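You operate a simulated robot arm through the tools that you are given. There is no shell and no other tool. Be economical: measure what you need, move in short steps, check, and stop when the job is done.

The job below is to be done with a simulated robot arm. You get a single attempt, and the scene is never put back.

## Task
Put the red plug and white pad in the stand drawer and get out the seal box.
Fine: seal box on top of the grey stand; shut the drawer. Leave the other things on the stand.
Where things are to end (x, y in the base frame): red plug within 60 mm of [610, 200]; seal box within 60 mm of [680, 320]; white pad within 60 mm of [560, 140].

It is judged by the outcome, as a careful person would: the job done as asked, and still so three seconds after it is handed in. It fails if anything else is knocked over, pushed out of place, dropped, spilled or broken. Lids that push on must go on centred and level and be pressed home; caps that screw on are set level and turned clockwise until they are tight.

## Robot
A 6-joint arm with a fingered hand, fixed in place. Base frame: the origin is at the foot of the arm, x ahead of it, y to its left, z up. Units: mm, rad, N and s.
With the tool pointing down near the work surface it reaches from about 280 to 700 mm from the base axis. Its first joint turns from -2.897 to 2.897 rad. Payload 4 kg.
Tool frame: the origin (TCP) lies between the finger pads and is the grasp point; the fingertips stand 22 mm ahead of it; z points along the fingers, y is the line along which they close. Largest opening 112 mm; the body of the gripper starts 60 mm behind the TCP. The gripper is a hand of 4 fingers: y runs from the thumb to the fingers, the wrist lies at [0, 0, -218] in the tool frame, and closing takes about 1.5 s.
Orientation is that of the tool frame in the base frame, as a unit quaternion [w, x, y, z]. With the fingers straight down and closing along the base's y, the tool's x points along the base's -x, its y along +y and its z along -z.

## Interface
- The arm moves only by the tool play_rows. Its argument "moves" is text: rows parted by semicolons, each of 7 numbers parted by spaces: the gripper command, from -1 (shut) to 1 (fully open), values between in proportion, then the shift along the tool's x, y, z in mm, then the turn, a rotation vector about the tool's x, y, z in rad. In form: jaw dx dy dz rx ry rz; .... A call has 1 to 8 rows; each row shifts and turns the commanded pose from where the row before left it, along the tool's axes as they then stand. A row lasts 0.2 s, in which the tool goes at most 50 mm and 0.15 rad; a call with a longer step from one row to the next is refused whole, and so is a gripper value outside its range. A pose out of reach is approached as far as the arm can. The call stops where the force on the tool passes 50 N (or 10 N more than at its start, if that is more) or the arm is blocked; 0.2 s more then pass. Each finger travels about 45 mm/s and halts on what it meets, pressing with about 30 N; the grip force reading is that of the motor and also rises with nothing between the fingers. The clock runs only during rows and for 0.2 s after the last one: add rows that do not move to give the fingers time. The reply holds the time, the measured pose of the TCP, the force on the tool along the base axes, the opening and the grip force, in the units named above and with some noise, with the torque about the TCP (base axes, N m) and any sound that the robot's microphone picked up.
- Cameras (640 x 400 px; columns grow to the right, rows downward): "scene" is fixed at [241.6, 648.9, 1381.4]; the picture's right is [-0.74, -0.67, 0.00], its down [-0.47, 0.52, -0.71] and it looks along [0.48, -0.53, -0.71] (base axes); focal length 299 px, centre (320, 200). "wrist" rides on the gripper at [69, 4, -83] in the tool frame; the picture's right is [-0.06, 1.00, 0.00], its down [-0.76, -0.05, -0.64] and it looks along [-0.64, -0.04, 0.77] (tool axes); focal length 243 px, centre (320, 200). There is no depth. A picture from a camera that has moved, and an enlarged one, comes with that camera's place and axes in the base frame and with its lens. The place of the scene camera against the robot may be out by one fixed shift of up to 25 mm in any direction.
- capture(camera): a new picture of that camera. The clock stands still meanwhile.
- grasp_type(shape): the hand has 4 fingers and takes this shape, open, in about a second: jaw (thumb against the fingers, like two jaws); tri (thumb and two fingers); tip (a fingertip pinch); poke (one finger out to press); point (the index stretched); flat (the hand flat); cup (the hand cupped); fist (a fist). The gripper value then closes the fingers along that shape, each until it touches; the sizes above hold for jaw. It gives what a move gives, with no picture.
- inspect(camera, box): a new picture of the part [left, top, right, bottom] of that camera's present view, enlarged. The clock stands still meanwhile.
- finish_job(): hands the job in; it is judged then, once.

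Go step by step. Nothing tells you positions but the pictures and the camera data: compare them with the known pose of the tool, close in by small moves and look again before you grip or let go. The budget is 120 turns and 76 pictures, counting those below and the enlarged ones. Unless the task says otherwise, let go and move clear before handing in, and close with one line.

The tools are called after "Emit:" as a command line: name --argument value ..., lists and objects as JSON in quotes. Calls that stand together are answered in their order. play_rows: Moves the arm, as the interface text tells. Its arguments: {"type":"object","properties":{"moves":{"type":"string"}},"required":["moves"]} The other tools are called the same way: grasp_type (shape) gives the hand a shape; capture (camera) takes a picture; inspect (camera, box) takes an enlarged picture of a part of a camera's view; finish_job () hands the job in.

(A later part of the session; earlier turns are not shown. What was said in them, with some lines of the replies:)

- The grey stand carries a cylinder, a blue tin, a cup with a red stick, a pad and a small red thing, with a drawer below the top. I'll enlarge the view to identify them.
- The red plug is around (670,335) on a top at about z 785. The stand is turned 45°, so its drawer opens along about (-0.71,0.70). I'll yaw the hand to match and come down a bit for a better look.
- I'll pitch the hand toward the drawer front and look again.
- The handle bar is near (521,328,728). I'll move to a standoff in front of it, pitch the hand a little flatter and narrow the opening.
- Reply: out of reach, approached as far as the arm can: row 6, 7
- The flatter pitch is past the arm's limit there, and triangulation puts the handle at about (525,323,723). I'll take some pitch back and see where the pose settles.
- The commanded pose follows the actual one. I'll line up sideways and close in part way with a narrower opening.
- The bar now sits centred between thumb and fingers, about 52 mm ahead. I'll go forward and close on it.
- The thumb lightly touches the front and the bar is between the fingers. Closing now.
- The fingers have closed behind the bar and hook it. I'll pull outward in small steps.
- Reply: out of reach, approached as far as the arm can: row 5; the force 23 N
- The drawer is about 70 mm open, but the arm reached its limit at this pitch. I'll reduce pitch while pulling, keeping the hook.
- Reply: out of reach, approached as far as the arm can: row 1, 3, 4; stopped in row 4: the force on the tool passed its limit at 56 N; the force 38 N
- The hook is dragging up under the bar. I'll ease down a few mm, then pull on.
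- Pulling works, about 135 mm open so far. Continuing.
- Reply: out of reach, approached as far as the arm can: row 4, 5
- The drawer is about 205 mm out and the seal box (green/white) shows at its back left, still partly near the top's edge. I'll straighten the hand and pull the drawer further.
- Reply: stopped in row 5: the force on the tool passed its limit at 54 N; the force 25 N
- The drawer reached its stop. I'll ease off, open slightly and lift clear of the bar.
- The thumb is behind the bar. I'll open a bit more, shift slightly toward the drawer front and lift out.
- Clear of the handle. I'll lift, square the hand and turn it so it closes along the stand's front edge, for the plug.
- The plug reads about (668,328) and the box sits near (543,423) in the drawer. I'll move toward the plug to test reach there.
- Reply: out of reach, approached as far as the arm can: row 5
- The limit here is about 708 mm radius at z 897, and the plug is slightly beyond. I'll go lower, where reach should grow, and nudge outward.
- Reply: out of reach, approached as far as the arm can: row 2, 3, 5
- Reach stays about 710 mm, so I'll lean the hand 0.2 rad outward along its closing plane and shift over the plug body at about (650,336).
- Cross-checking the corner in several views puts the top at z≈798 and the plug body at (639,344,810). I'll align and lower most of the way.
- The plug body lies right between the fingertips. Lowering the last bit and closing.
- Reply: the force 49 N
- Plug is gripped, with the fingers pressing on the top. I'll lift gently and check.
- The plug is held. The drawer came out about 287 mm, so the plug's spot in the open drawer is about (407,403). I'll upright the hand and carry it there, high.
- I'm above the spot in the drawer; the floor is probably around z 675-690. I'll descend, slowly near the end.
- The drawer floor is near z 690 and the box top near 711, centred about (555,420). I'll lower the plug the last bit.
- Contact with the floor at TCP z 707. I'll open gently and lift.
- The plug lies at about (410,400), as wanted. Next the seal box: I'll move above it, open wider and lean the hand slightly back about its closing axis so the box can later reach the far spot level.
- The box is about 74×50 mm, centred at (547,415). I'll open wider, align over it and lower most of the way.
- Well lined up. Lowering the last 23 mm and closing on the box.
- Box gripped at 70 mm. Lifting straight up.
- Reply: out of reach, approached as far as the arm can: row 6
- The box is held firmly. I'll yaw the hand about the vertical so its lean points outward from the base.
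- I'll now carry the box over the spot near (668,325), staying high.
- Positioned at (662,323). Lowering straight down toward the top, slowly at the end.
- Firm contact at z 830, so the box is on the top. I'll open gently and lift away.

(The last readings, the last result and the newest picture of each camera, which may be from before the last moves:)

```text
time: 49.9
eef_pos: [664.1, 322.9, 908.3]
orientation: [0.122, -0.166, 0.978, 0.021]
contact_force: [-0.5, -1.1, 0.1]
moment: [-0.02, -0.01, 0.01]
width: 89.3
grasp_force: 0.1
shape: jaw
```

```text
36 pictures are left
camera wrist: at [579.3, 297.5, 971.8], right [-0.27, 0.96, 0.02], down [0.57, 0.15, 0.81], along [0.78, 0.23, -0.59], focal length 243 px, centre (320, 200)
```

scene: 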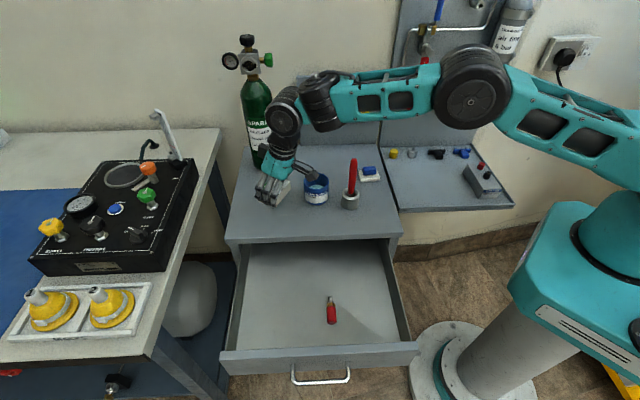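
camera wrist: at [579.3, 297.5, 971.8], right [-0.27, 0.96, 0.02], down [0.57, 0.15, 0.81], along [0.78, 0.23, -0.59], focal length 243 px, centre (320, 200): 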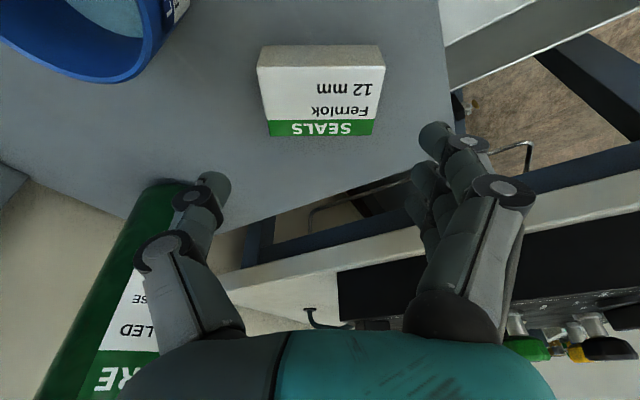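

The box stands at about (660,324) on the top. Next the pad with the blue block on it near (591,47). I'll back away up and inward, then straighten the hand.

Emit:
play_rows --moves "0.3 15.6 22 -14.3 0 0 0;0 15.6 22 -14.3 0 0 0;0 15.6 22 -14.3 0 0 0;0 20 0 -15 0 0.125 0;0 20 0 -20 0 0.125 0;0 20 0 -20 0 0 -0.15;0 20 0 -20 0 0 -0.15;0 0 0 -20 0 0 -0.154"

```text
refused: row 8 steps farther than a row can; nothing moved
```

Emit:
play_rows --moves "0.3 15.6 22 -14.3 0 0 0;0 15.6 22 -14.3 0 0 0;0 15.6 22 -14.3 0 0 0;0 20 0 -15 0 0.125 0;0 20 0 -20 0 0.125 0;0 20 0 -20 0 0 -0.148;0 20 0 -20 0 0 -0.148;0 0 0 -20 0 0 -0.148"

```text
time: 51.7
eef_pos: [509.3, 336.8, 1023.9]
orientation: [0.0, -0.381, 0.925, 0.0]
contact_force: [0.4, 1.0, -0.9]
moment: [-0.01, -0.02, -0.01]
width: 56.8
grasp_force: 0.1
shape: jaw
```

The hand is upright with y along the drawer axis. Moving around to above the pad, staying above the red stick.

Emit:
play_rows --moves "0 37 0 0 0 0 0;0 37 0 0 0 0 0;0 37 -20 0 0 0 0;0 36 -30 0 0 0 0;0 0 -45 0 0 0 0;0 0 -45 0 0 0 0;0 0 -45 0 0 0 0;0 0 0 0 0 0 0"

Emit:
capture --camera "wrist"

Emit:
capture --camera "scene"

```text
time: 53.5
eef_pos: [536.7, 102.9, 1023.9]
orientation: [0.0, -0.381, 0.925, 0.0]
contact_force: [1.0, -0.2, -0.3]
moment: [0.01, -0.01, 0.01]
width: 56.5
grasp_force: 0.1
shape: jaw
```

```text
35 pictures are left
camera wrist: at [483.8, 56.9, 1106.2], right [-0.66, 0.75, 0.0], down [0.58, 0.5, 0.64], along [0.48, 0.42, -0.77], focal length 243 px, centre (320, 200)
```

wrist: 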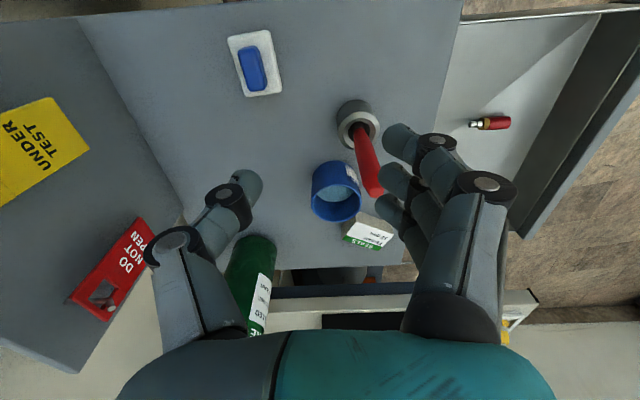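

```text
34 pictures are left
```

scene: 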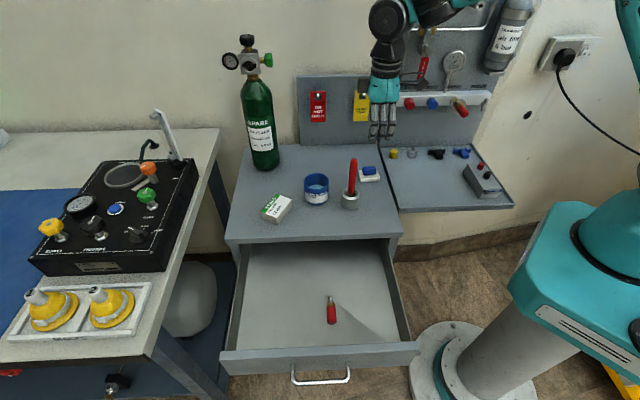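

Clear view: pad centred near (571,43), long side along the front edge, blue block on it about 42×22. I'll move over the block and lower.

Emit:
play_rows --moves "0 10 -33 0 0 0 0;0 9.5 -33.6 0 0 0 0;0 0 0 40 0 0 0;0 0 0 40 0 0 0;0 0 0 30 0 0 0;0 0 0 30 0 0 0;0 0 0 0 0 0 0"

Emit:
capture --camera "wrist"

```text
time: 55.1
eef_pos: [566.8, 42.0, 884.3]
orientation: [0.0, -0.38, 0.925, 0.0]
contact_force: [-0.2, 0.8, 0.0]
moment: [0.0, 0.0, -0.01]
width: 56.6
grasp_force: 0.1
shape: jaw
```

```text
33 pictures are left
camera wrist: at [514.7, -3.4, 966.1], right [-0.66, 0.75, 0.0], down [0.58, 0.5, 0.64], along [0.48, 0.42, -0.77], focal length 243 px, centre (320, 200)
```

wrist: 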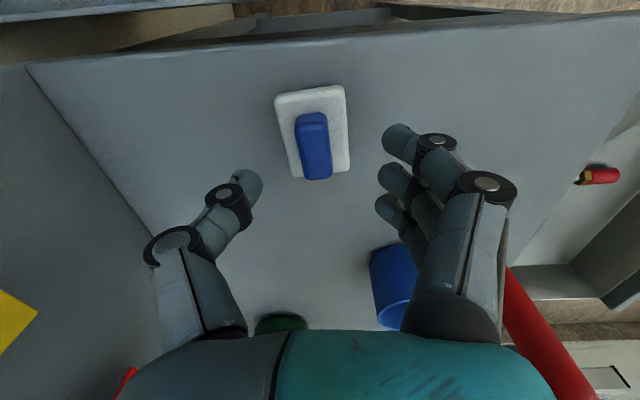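

The block centre is about (569,39). Small correction and lower to look again.

Emit:
play_rows --moves "0 0 -3 12 0 0 0;0 0 0 12 0 0 0;0 0 0 10 0 0 0;0 0 0 0 0 0 0"

Emit:
capture --camera "wrist"

```text
time: 56.1
eef_pos: [570.6, 37.9, 849.3]
orientation: [0.0, -0.38, 0.925, 0.001]
contact_force: [0.1, -0.7, -0.3]
moment: [0.02, 0.0, -0.03]
width: 56.9
grasp_force: 0.0
shape: jaw
```

```text
32 pictures are left
camera wrist: at [518.1, -6.9, 932.6], right [-0.66, 0.75, 0.0], down [0.58, 0.5, 0.64], along [0.48, 0.42, -0.77], focal length 243 px, centre (320, 200)
```

wrist: 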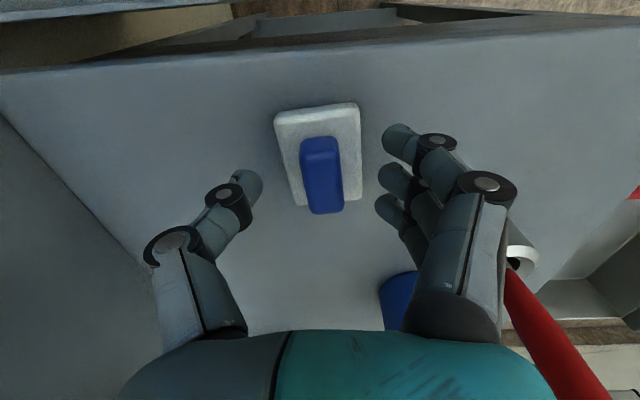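

Block is centred between the tips. Lowering 8 mm and closing on it.

Emit:
play_rows --moves "0 0 0 4 0 0 0;0 0 0 4 0 0 0;-0.4 0 0 0 0 0 0;-0.7 0 0 0 0 0 0;-1 0 0 0 0 0 0;-1 0 0 0 0 0 0;-1 0 0 0 0 0 0"

Emit:
capture --camera "wrist"

```text
time: 57.7
eef_pos: [570.6, 38.4, 841.8]
orientation: [0.0, -0.381, 0.925, 0.0]
contact_force: [1.0, 0.8, 0.8]
moment: [0.01, -0.01, 0.02]
width: 12.6
grasp_force: 29.9
shape: jaw
```

```text
31 pictures are left
camera wrist: at [517.9, -6.4, 925.0], right [-0.66, 0.75, 0.0], down [0.58, 0.5, 0.64], along [0.48, 0.42, -0.77], focal length 243 px, centre (320, 200)
```

wrist: 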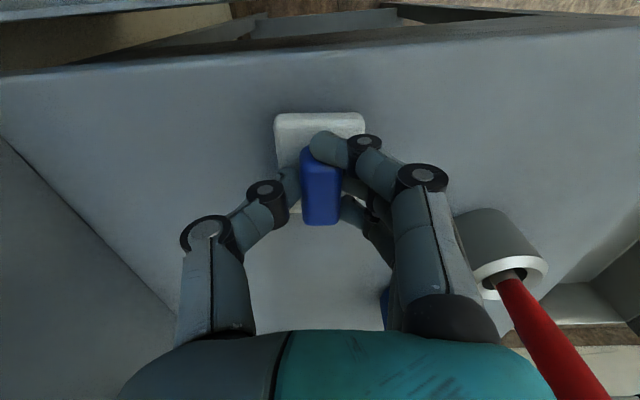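

Block held. I'll lift it, and set it on the clear area about 97 mm along the stand, near (640,108).

Emit:
play_rows --moves "-1 0 0 -10 0 0 0;-1 0 0 -25 0 0 0;-1 0 0 -25 0 0 0;-1 -25 0 0 0 0 0;-1 -36 0 0 0 0 0;-1 -36 0 0 0 0 0;-1 0 0 0 0 0 0"

Emit:
capture --camera "wrist"

Emit:
capture --camera "scene"

```text
time: 59.3
eef_pos: [638.7, 108.3, 901.7]
orientation: [-0.001, -0.38, 0.925, 0.0]
contact_force: [1.1, 0.4, -0.2]
moment: [0.02, 0.04, -0.01]
width: 12.5
grasp_force: 30.1
shape: jaw
```

```text
30 pictures are left
camera wrist: at [586.7, 62.2, 984.8], right [-0.66, 0.75, 0.0], down [0.58, 0.5, 0.64], along [0.48, 0.42, -0.77], focal length 243 px, centre (320, 200)
```

wrist: 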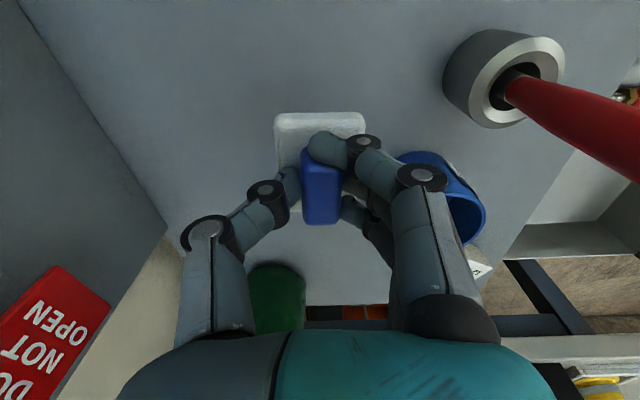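

```text
29 pictures are left
```

scene: 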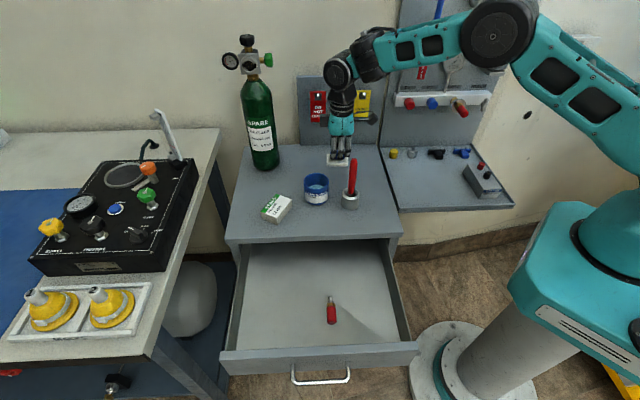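

The pad lifted along with the blue block, so it is one piece with a blue handle: that whole thing is the white pad. I'll carry it over, passing between the stick and the tin at height, to the drawer.

Emit:
play_rows --moves "-1 -10 0 -35 0 0 0;-1 -20 0 -30 0 0 0;-1 -20 5 -20 0 0 0;-1 0 45 0 0 0 0;-1 0 48 0 0 0 0;-1 0 48 0 0 0 0;-1 0 48 0 0 0 0;-1 0 48 0 0 0 0"

Emit:
capture --camera "wrist"

```text
time: 61.1
eef_pos: [502.8, 311.8, 987.4]
orientation: [-0.001, -0.38, 0.925, 0.001]
contact_force: [-0.5, 0.3, -0.2]
moment: [-0.04, 0.01, 0.01]
width: 12.0
grasp_force: 29.3
shape: jaw
```

```text
28 pictures are left
camera wrist: at [449.4, 266.5, 1070.2], right [-0.66, 0.75, 0.0], down [0.58, 0.5, 0.64], along [0.48, 0.42, -0.77], focal length 243 px, centre (320, 200)
```

wrist: 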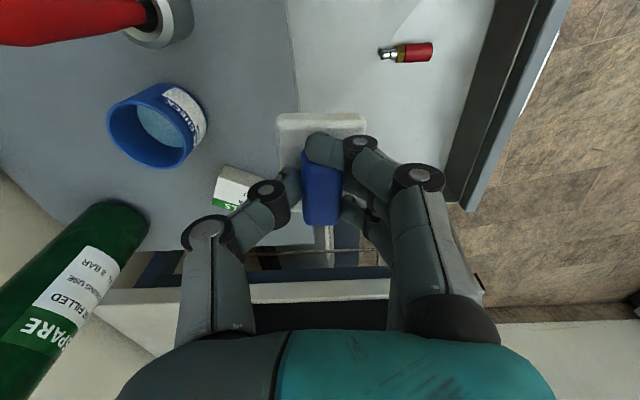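

Now across to above (357,343) in the drawer, then down.

Emit:
play_rows --moves "-1 20 30 0 0 0 0;-1 20 32 0 0 0 0;-1 20 32 10 0 0 0;-1 21 31 20 0 0 0;-1 0 0 40 0 0 0;-1 0 0 40 0 0 0;-1 0 0 40 0 0 0;-1 0 0 0 0 0 0"

Emit:
capture --camera "wrist"

```text
time: 62.9
eef_pos: [358.1, 345.3, 840.4]
orientation: [-0.001, -0.38, 0.925, 0.0]
contact_force: [-0.2, -0.4, -1.0]
moment: [-0.01, 0.01, 0.03]
width: 11.8
grasp_force: 29.6
shape: jaw
```

```text
27 pictures are left
camera wrist: at [306.1, 300.5, 922.8], right [-0.66, 0.75, 0.0], down [0.58, 0.5, 0.64], along [0.48, 0.42, -0.77], focal length 243 px, centre (320, 200)
```

wrist: 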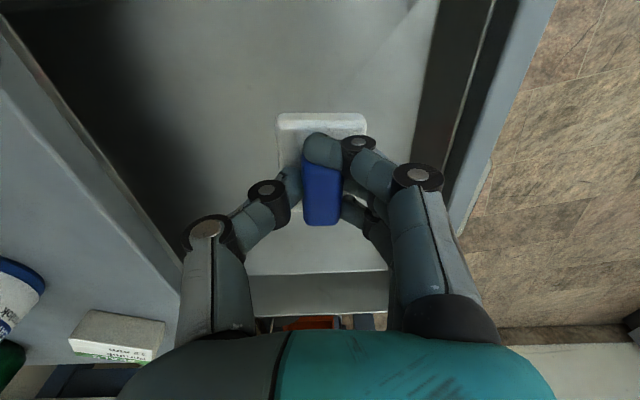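

Emit:
play_rows --moves "-1 0 0 40 0 0 0;-1 0 0 40 0 0 0;-1 0 0 20 0 0 0;-1 0 0 8 0 0 0;-1 0 0 4 0 0 0;-1 0 0 0 0 0 0"

```text
time: 64.3
eef_pos: [358.4, 345.9, 727.5]
orientation: [0.0, -0.38, 0.925, 0.001]
contact_force: [-1.3, -0.5, -1.1]
moment: [0.03, 0.03, 0.01]
width: 11.6
grasp_force: 29.8
shape: jaw
```

Emit:
play_rows --moves "-1 0 0 2 0 0 0;-1 0 0 2 0 0 0;-1 0 0 0 0 0 0"

```text
time: 65.1
eef_pos: [358.2, 345.4, 723.0]
orientation: [0.0, -0.38, 0.925, 0.001]
contact_force: [-0.5, -3.0, 16.8]
moment: [0.17, 0.05, 0.04]
width: 12.1
grasp_force: 29.9
shape: jaw
```

The pad touches the floor (17 N). Releasing gently and lifting out.

Emit:
play_rows --moves "-0.7 0 0 -1 0 0 0;-0.4 0 0 0 0 0 0;-0.2 0 0 0 0 0 0;-0.2 0 0 0 0 0 0;-0.2 0 0 -15 0 0 0;-0.2 0 0 -40 0 0 0;-0.2 0 0 -40 0 0 0;-0.2 0 0 -40 0 0 0"

Emit:
capture --camera "wrist"

Emit:
capture --camera "scene"

```text
time: 66.9
eef_pos: [358.8, 343.0, 857.8]
orientation: [-0.002, -0.381, 0.925, 0.001]
contact_force: [0.2, -0.2, 0.4]
moment: [0.01, -0.02, -0.01]
width: 43.9
grasp_force: 0.1
shape: jaw
```

```text
26 pictures are left
camera wrist: at [306.0, 297.8, 940.6], right [-0.66, 0.75, 0.0], down [0.58, 0.5, 0.64], along [0.48, 0.42, -0.77], focal length 243 px, centre (320, 200)
```

wrist: 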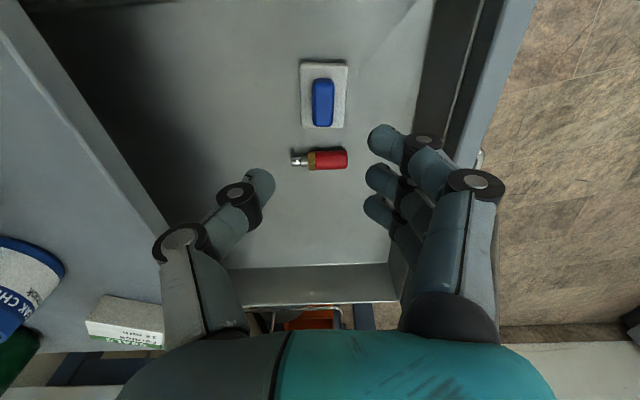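

```text
25 pictures are left
```

scene: 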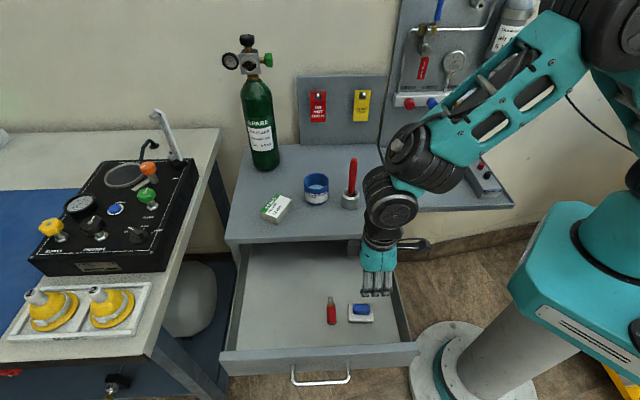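

Both lie in the drawer: pad about (359,349), plug about (409,396), matching the targets after a 287 mm close. I'll turn the hand, close it, and go outside the handle to push the drawer shut.

Emit:
play_rows --moves "-1 0 0 0 0 0 0.143;-1 0 0 0 0 0 0.143;-1 0 0 0 0 0 0.143;-1 0 0 0 0 0 0.143;-1 0 0 0 0 0 0.143;-1 0 0 0 0 0 0.143;-1 0 0 0 0 0 0.143;-1 0 0 0 0 0 0.143"

Emit:
play_rows --moves "-1 0 0 0 0 0 0.143;-1 0 0 0 0 0 0.143;-1 0 0 0 0 0 0.141;-1 45 20 0 0 0 0;-1 45 20 0 0 0 0;-1 45 20 0 0 0 0;-1 45 20 0 0 0 0;-1 45 19 0 0 0 0"

Emit:
play_rows --moves "-1 15 0 0 0 0 0;-1 0 0 40 0 0 0;-1 0 0 30 0 0 0;-1 0 0 0 0 0 0"

Emit:
capture --camera "wrist"

Emit:
capture --camera "scene"

```text
time: 68.7
eef_pos: [358.5, 344.6, 857.2]
orientation: [-0.001, 0.182, 0.983, -0.001]
contact_force: [-0.2, 0.8, 0.4]
moment: [0.02, 0.01, -0.02]
width: 0.2
grasp_force: 29.9
shape: jaw
```

```text
time: 70.5
eef_pos: [267.9, 577.9, 855.4]
orientation: [-0.001, 0.385, 0.923, 0.0]
contact_force: [0.7, 0.0, -1.0]
moment: [-0.02, 0.01, 0.06]
width: 0.0
grasp_force: 30.0
shape: jaw
```

```text
time: 71.5
eef_pos: [258.5, 587.8, 788.0]
orientation: [-0.001, 0.385, 0.923, 0.0]
contact_force: [0.0, 0.2, 0.6]
moment: [-0.02, 0.01, -0.01]
width: 0.0
grasp_force: 30.2
shape: jaw
```

```text
24 pictures are left
camera wrist: at [212.7, 639.7, 870.4], right [0.75, 0.66, 0.0], down [0.5, -0.58, 0.64], along [0.42, -0.48, -0.77], focal length 243 px, centre (320, 200)
```

wrist: 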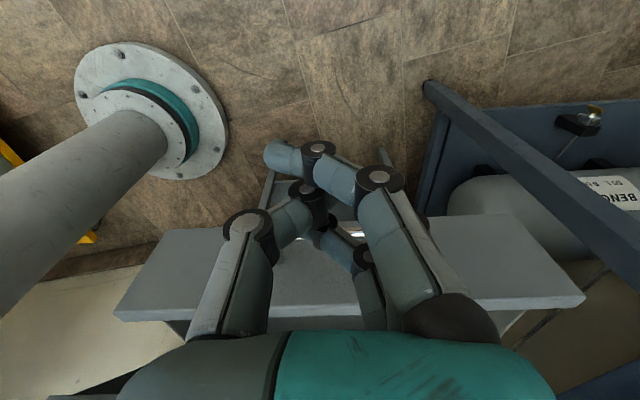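

```text
23 pictures are left
```

scene: 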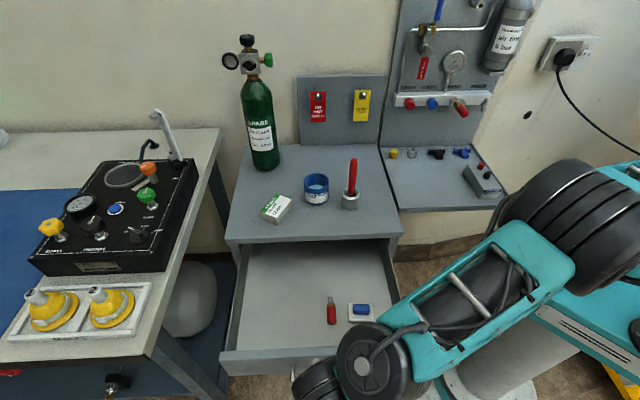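

The hand is outside the drawer front, near the handle's middle. Lowering to bar height and beginning to push.

Emit:
play_rows --moves "-1 0 5 30 0 0 0;-1 0 5 30 0 0 0;-1 -15 0 0 0 0 0;-1 -15 0 0 0 0 0;-1 -12 0 0 0 0 0;-1 -12 0 0 0 0 0;-1 -12 0 0 0 0 0"

Emit:
capture --camera "scene"

Emit:
capture --camera "wrist"

```text
time: 73.1
eef_pos: [312.1, 546.4, 728.8]
orientation: [-0.001, 0.385, 0.923, 0.001]
contact_force: [0.4, 0.2, -0.1]
moment: [-0.01, 0.01, 0.0]
width: 0.0
grasp_force: 29.7
shape: jaw
```

```text
22 pictures are left
```

scene: 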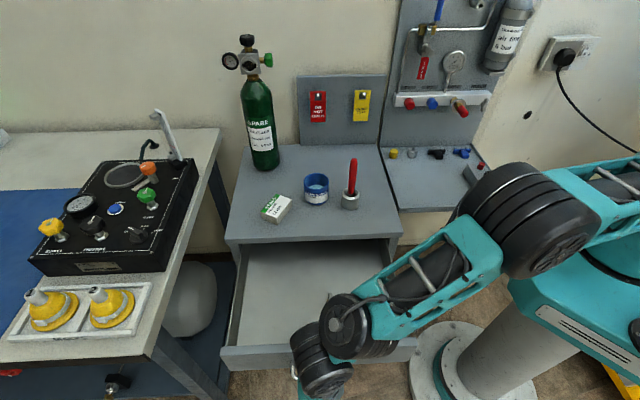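

```text
21 pictures are left
camera wrist: at [266.7, 599.0, 811.4], right [0.75, 0.66, 0.0], down [0.5, -0.58, 0.64], along [0.42, -0.48, -0.77], focal length 243 px, centre (320, 200)
```

wrist: 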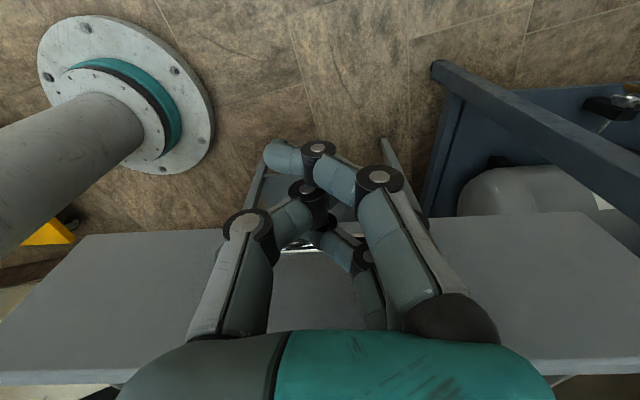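

No contact yet. Continuing to push inward slowly.

Emit:
play_rows --moves "-1 -10 0 0 0 0 0;-1 -10 0 0 0 0 0;-1 -10 0 0 0 0 0;-1 -10 0 0 0 0 0;-1 -10 0 0 0 0 0;-1 -10 0 0 0 0 0"

Emit:
capture --camera "scene"

```text
time: 74.5
eef_pos: [355.0, 502.6, 726.5]
orientation: [-0.001, 0.385, 0.923, 0.001]
contact_force: [0.2, 0.4, -0.2]
moment: [0.02, 0.01, 0.02]
width: 0.0
grasp_force: 29.7
shape: jaw
```

```text
20 pictures are left
```

scene: 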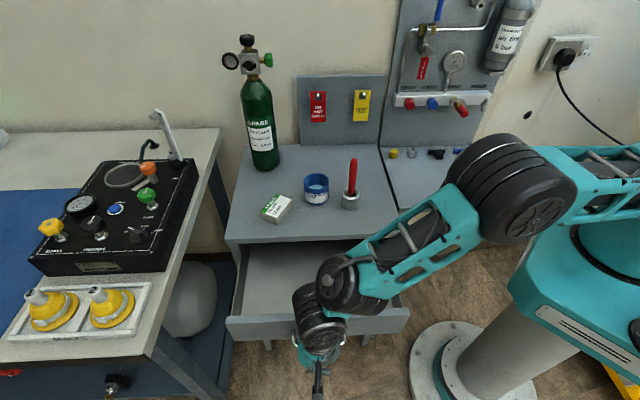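

The drawer slides easily. Continuing.

Emit:
play_rows --moves "-1 -11 0 0 0 0 0;-1 -11 0 0 0 0 0;-1 -11 0 0 0 0 0;-1 -11 0 0 0 0 0;-1 -11 0 0 0 0 0;-1 -11 0 0 0 0 0;-1 -11 0 0 0 0 0;-1 -11 0 0 0 0 0"

Emit:
capture --camera "wrist"

Emit:
capture --camera "scene"

```text
time: 76.3
eef_pos: [418.4, 441.7, 728.0]
orientation: [-0.001, 0.385, 0.923, 0.0]
contact_force: [-0.7, 0.1, 0.2]
moment: [0.02, 0.0, 0.02]
width: 0.2
grasp_force: 29.7
shape: jaw
```

```text
19 pictures are left
camera wrist: at [372.6, 493.7, 811.3], right [0.75, 0.66, 0.0], down [0.5, -0.58, 0.64], along [0.42, -0.48, -0.77], focal length 243 px, centre (320, 200)
```

wrist: 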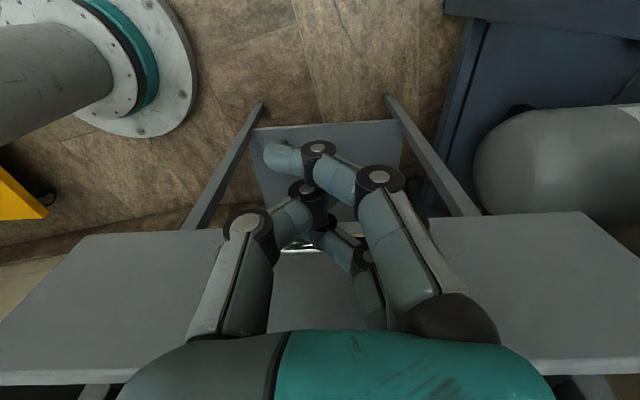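

```text
18 pictures are left
```

scene: 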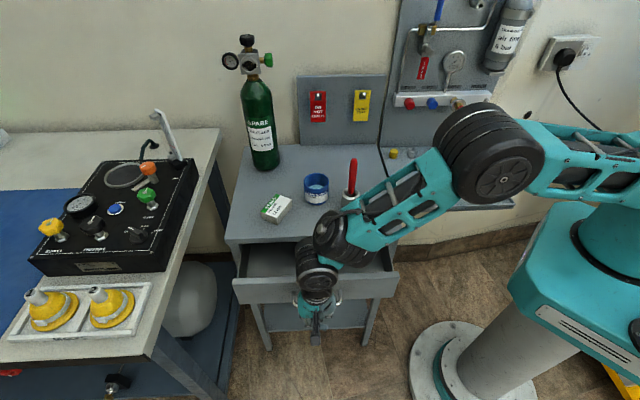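

Emit:
play_rows --moves "-1 -11 0 0 0 0 0;-1 -11 0 0 0 0 0;-1 -11 0 0 0 0 0;-1 -11 0 0 0 0 0;-1 -11 0 0 0 0 0;-1 -11 0 0 0 0 0;-1 -11 0 0 0 0 0;-1 -8 0 0 0 0 0"

Emit:
capture --camera "wrist"

Emit:
capture --camera "scene"

```text
time: 78.1
eef_pos: [477.2, 381.2, 726.6]
orientation: [-0.001, 0.385, 0.923, -0.001]
contact_force: [-0.3, 0.3, -0.1]
moment: [-0.01, 0.01, 0.04]
width: 0.1
grasp_force: 30.2
shape: jaw
```

```text
17 pictures are left
camera wrist: at [432.1, 432.6, 809.7], right [0.75, 0.66, 0.0], down [0.5, -0.58, 0.64], along [0.42, -0.48, -0.77], focal length 243 px, centre (320, 200)
```

wrist: 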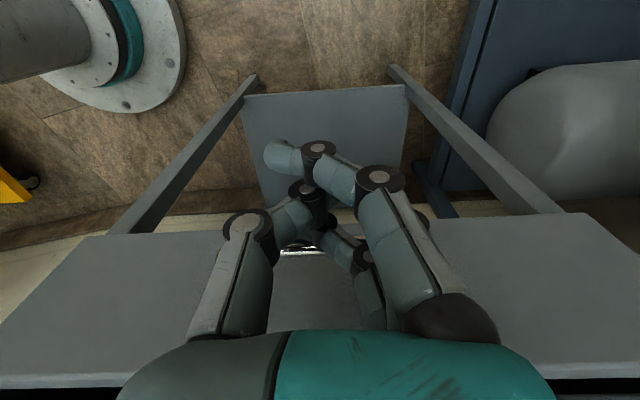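

```text
16 pictures are left
```

scene: 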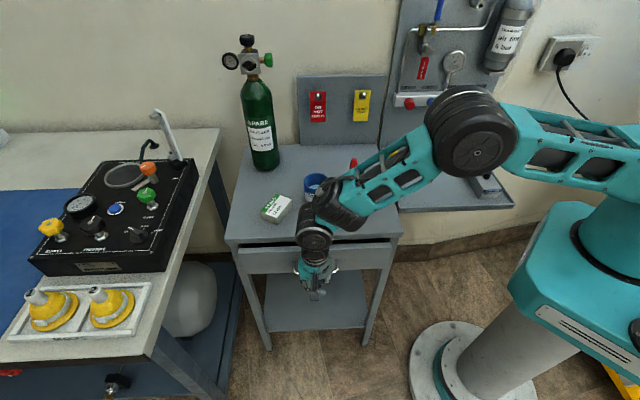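

Nearly shut, with a thin gap left. Slowly pushing the last part.

Emit:
play_rows --moves "-1 -7 0 0 0 0 0;-1 -7 0 0 0 0 0;-1 -6 0 0 0 0 0;-1 -5 0 0 0 0 0;-1 -5 0 0 0 0 0;-1 0 0 0 0 0 0"

Emit:
capture --camera "wrist"

Emit:
inspect --camera "scene" --box '[220, 140, 412, 300]'

```text
time: 79.5
eef_pos: [498.2, 359.3, 728.4]
orientation: [0.0, 0.386, 0.923, 0.001]
contact_force: [0.1, -0.1, -0.5]
moment: [-0.02, -0.02, 0.01]
width: 0.2
grasp_force: 30.3
shape: jaw
```

```text
15 pictures are left
camera wrist: at [452.8, 411.8, 810.5], right [0.75, 0.66, 0.0], down [0.5, -0.58, 0.64], along [0.42, -0.48, -0.77], focal length 243 px, centre (320, 200)
```

wrist: 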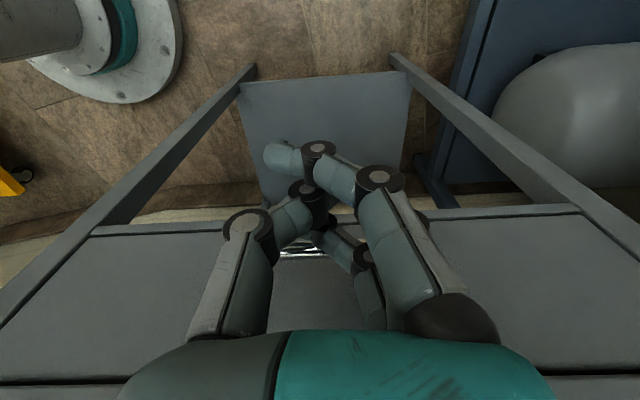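

```text
2.50 times, centred on (316, 220) of scene
camera zoom: at [241.6, 648.9, 1381.4], right [-0.74, -0.67, 0.0], down [-0.47, 0.52, -0.71], along [0.48, -0.53, -0.71], focal length 748 px, centre (330, 150)
```

zoom: 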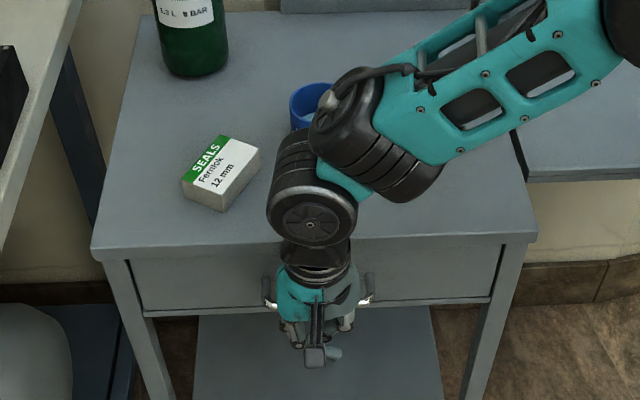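

The front looks almost flush. I'll press a little further until it meets its stop.

Emit:
play_rows --moves "-1 -3 0 0 0 0 0;-1 -3 0 0 0 0 0;-1 -3 0 0 0 0 0;-1 0 0 0 0 0 0"

```text
time: 80.5
eef_pos: [503.1, 355.4, 727.5]
orientation: [-0.002, 0.383, 0.924, 0.0]
contact_force: [-15.3, 17.3, 2.0]
moment: [-0.06, -0.07, 0.01]
width: 0.2
grasp_force: 29.9
shape: jaw
```

The drawer is against its stop (23 N). I'll back off and check.

Emit:
play_rows --moves "-1 -1 0 0 0 0 0;-1 0 0 0 0 0 0;-1 10 0 0 0 0 0;-1 30 0 0 0 0 0;-1 40 0 0 0 0 0;-1 40 0 0 0 0 0;-1 40 0 -30 0 0 0;-1 40 0 -40 0 0 0"

Emit:
capture --camera "wrist"

Emit:
inspect --camera "scene" --box '[220, 140, 412, 300]'

```text
refused: row 8 steps farther than a row can; nothing moved
```

```text
13 pictures are left
camera wrist: at [457.2, 407.7, 810.6], right [0.75, 0.66, 0.0], down [0.51, -0.58, 0.64], along [0.42, -0.48, -0.77], focal length 243 px, centre (320, 200)
```

wrist: 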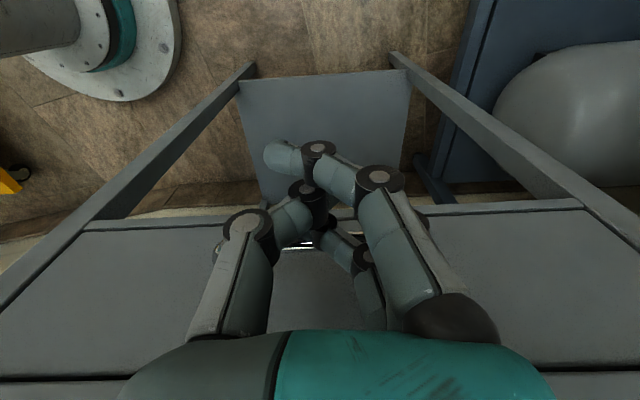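

```text
2.50 times, centred on (316, 220) of scene
camera zoom: at [241.6, 648.9, 1381.4], right [-0.74, -0.67, 0.0], down [-0.47, 0.52, -0.71], along [0.48, -0.53, -0.71], focal length 748 px, centre (330, 150)
```

zoom: 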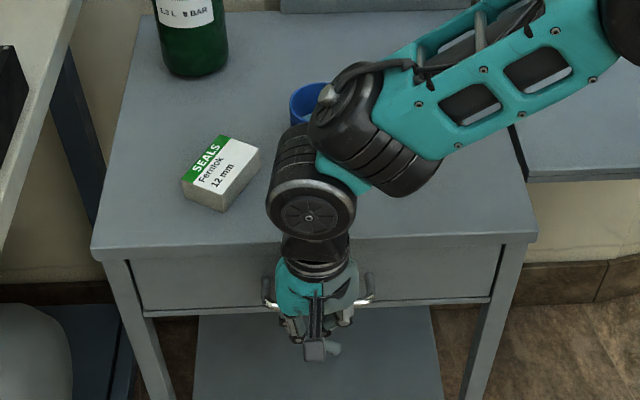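

That call was refused as too long a step; I'll back off with shorter rows.

Emit:
play_rows --moves "-1 10 0 0 0 0 0;-1 30 0 0 0 0 0;-1 40 0 0 0 0 0;-1 40 0 0 0 0 0;-1 35 0 -20 0 0 0;-1 20 0 -40 0 0 0;-1 0 0 -40 0 0 0"

Emit:
capture --camera "wrist"

Emit:
capture --camera "scene"

```text
time: 82.1
eef_pos: [380.4, 476.7, 826.6]
orientation: [0.0, 0.386, 0.923, 0.0]
contact_force: [-0.6, 0.1, -0.1]
moment: [-0.01, 0.0, -0.03]
width: 0.0
grasp_force: 30.0
shape: jaw
```

```text
11 pictures are left
camera wrist: at [334.6, 529.5, 910.4], right [0.75, 0.66, 0.0], down [0.51, -0.58, 0.64], along [0.42, -0.48, -0.77], focal length 243 px, centre (320, 200)
```

wrist: 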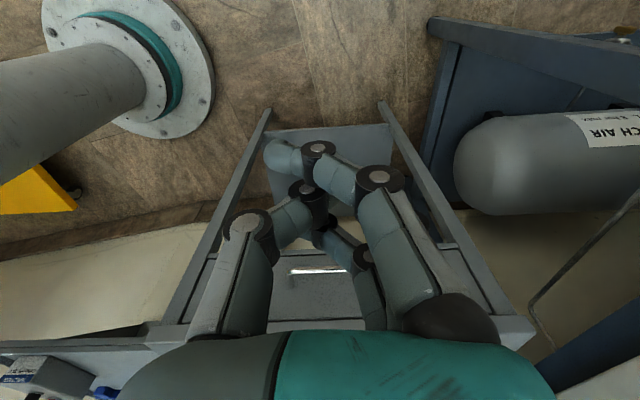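

```text
10 pictures are left
```

scene: 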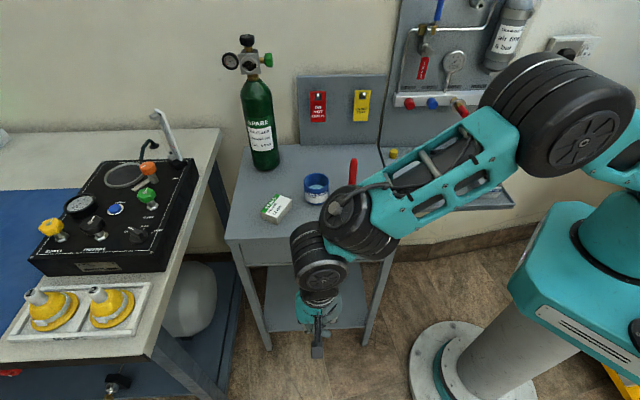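

The drawer looks shut. I'll move well clear and check the whole stand once more.

Emit:
play_rows --moves "0 20 -30 -30 0 0 0;0 20 -30 -30 0 0 0;0 0 -35 -30 0 0 0;0 0 -35 -30 0 0 0;0 0 -35 -30 0 0 0;0 0 -30 -20 0 0 0"

Emit:
inspect --camera "scene" --box '[220, 140, 412, 300]'

```text
time: 83.5
eef_pos: [214.9, 369.2, 999.2]
orientation: [-0.001, 0.384, 0.923, 0.0]
contact_force: [-0.6, -0.4, 0.1]
moment: [0.0, -0.02, -0.01]
width: 55.7
grasp_force: 0.0
shape: jaw
```

```text
2.50 times, centred on (316, 220) of scene
camera zoom: at [241.6, 648.9, 1381.4], right [-0.74, -0.67, 0.0], down [-0.47, 0.52, -0.71], along [0.48, -0.53, -0.71], focal length 748 px, centre (330, 150)
```

zoom: 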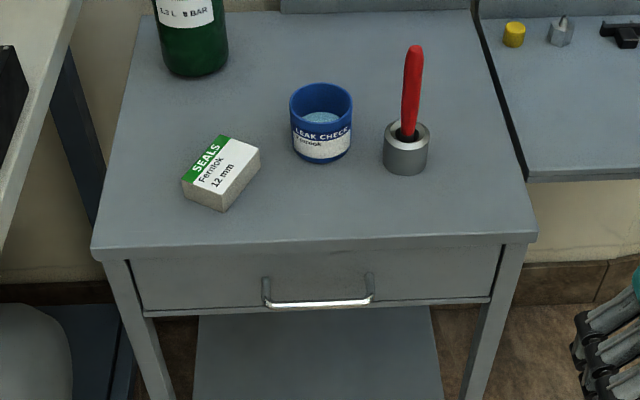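

The drawer is shut, the seal box sits on the stand, and the tin, cup, stick and cylinder are where they were. The arm is clear, so I'm handing in.

Emit:
finish_job

```text
The job is handed in.
```

The red plug and the white pad (with its attached blue block) are in the closed drawer, the seal box is on top of the grey stand, and the other things are where they stood. By my camera estimates, the plug should now be at about (612, 193), the pad at (562, 146) and the seal box at (660, 324), all within their 60 mm limits. The plug and pad figures assume they didn't shift as the drawer slid shut, since I couldn't see inside it afterwards.
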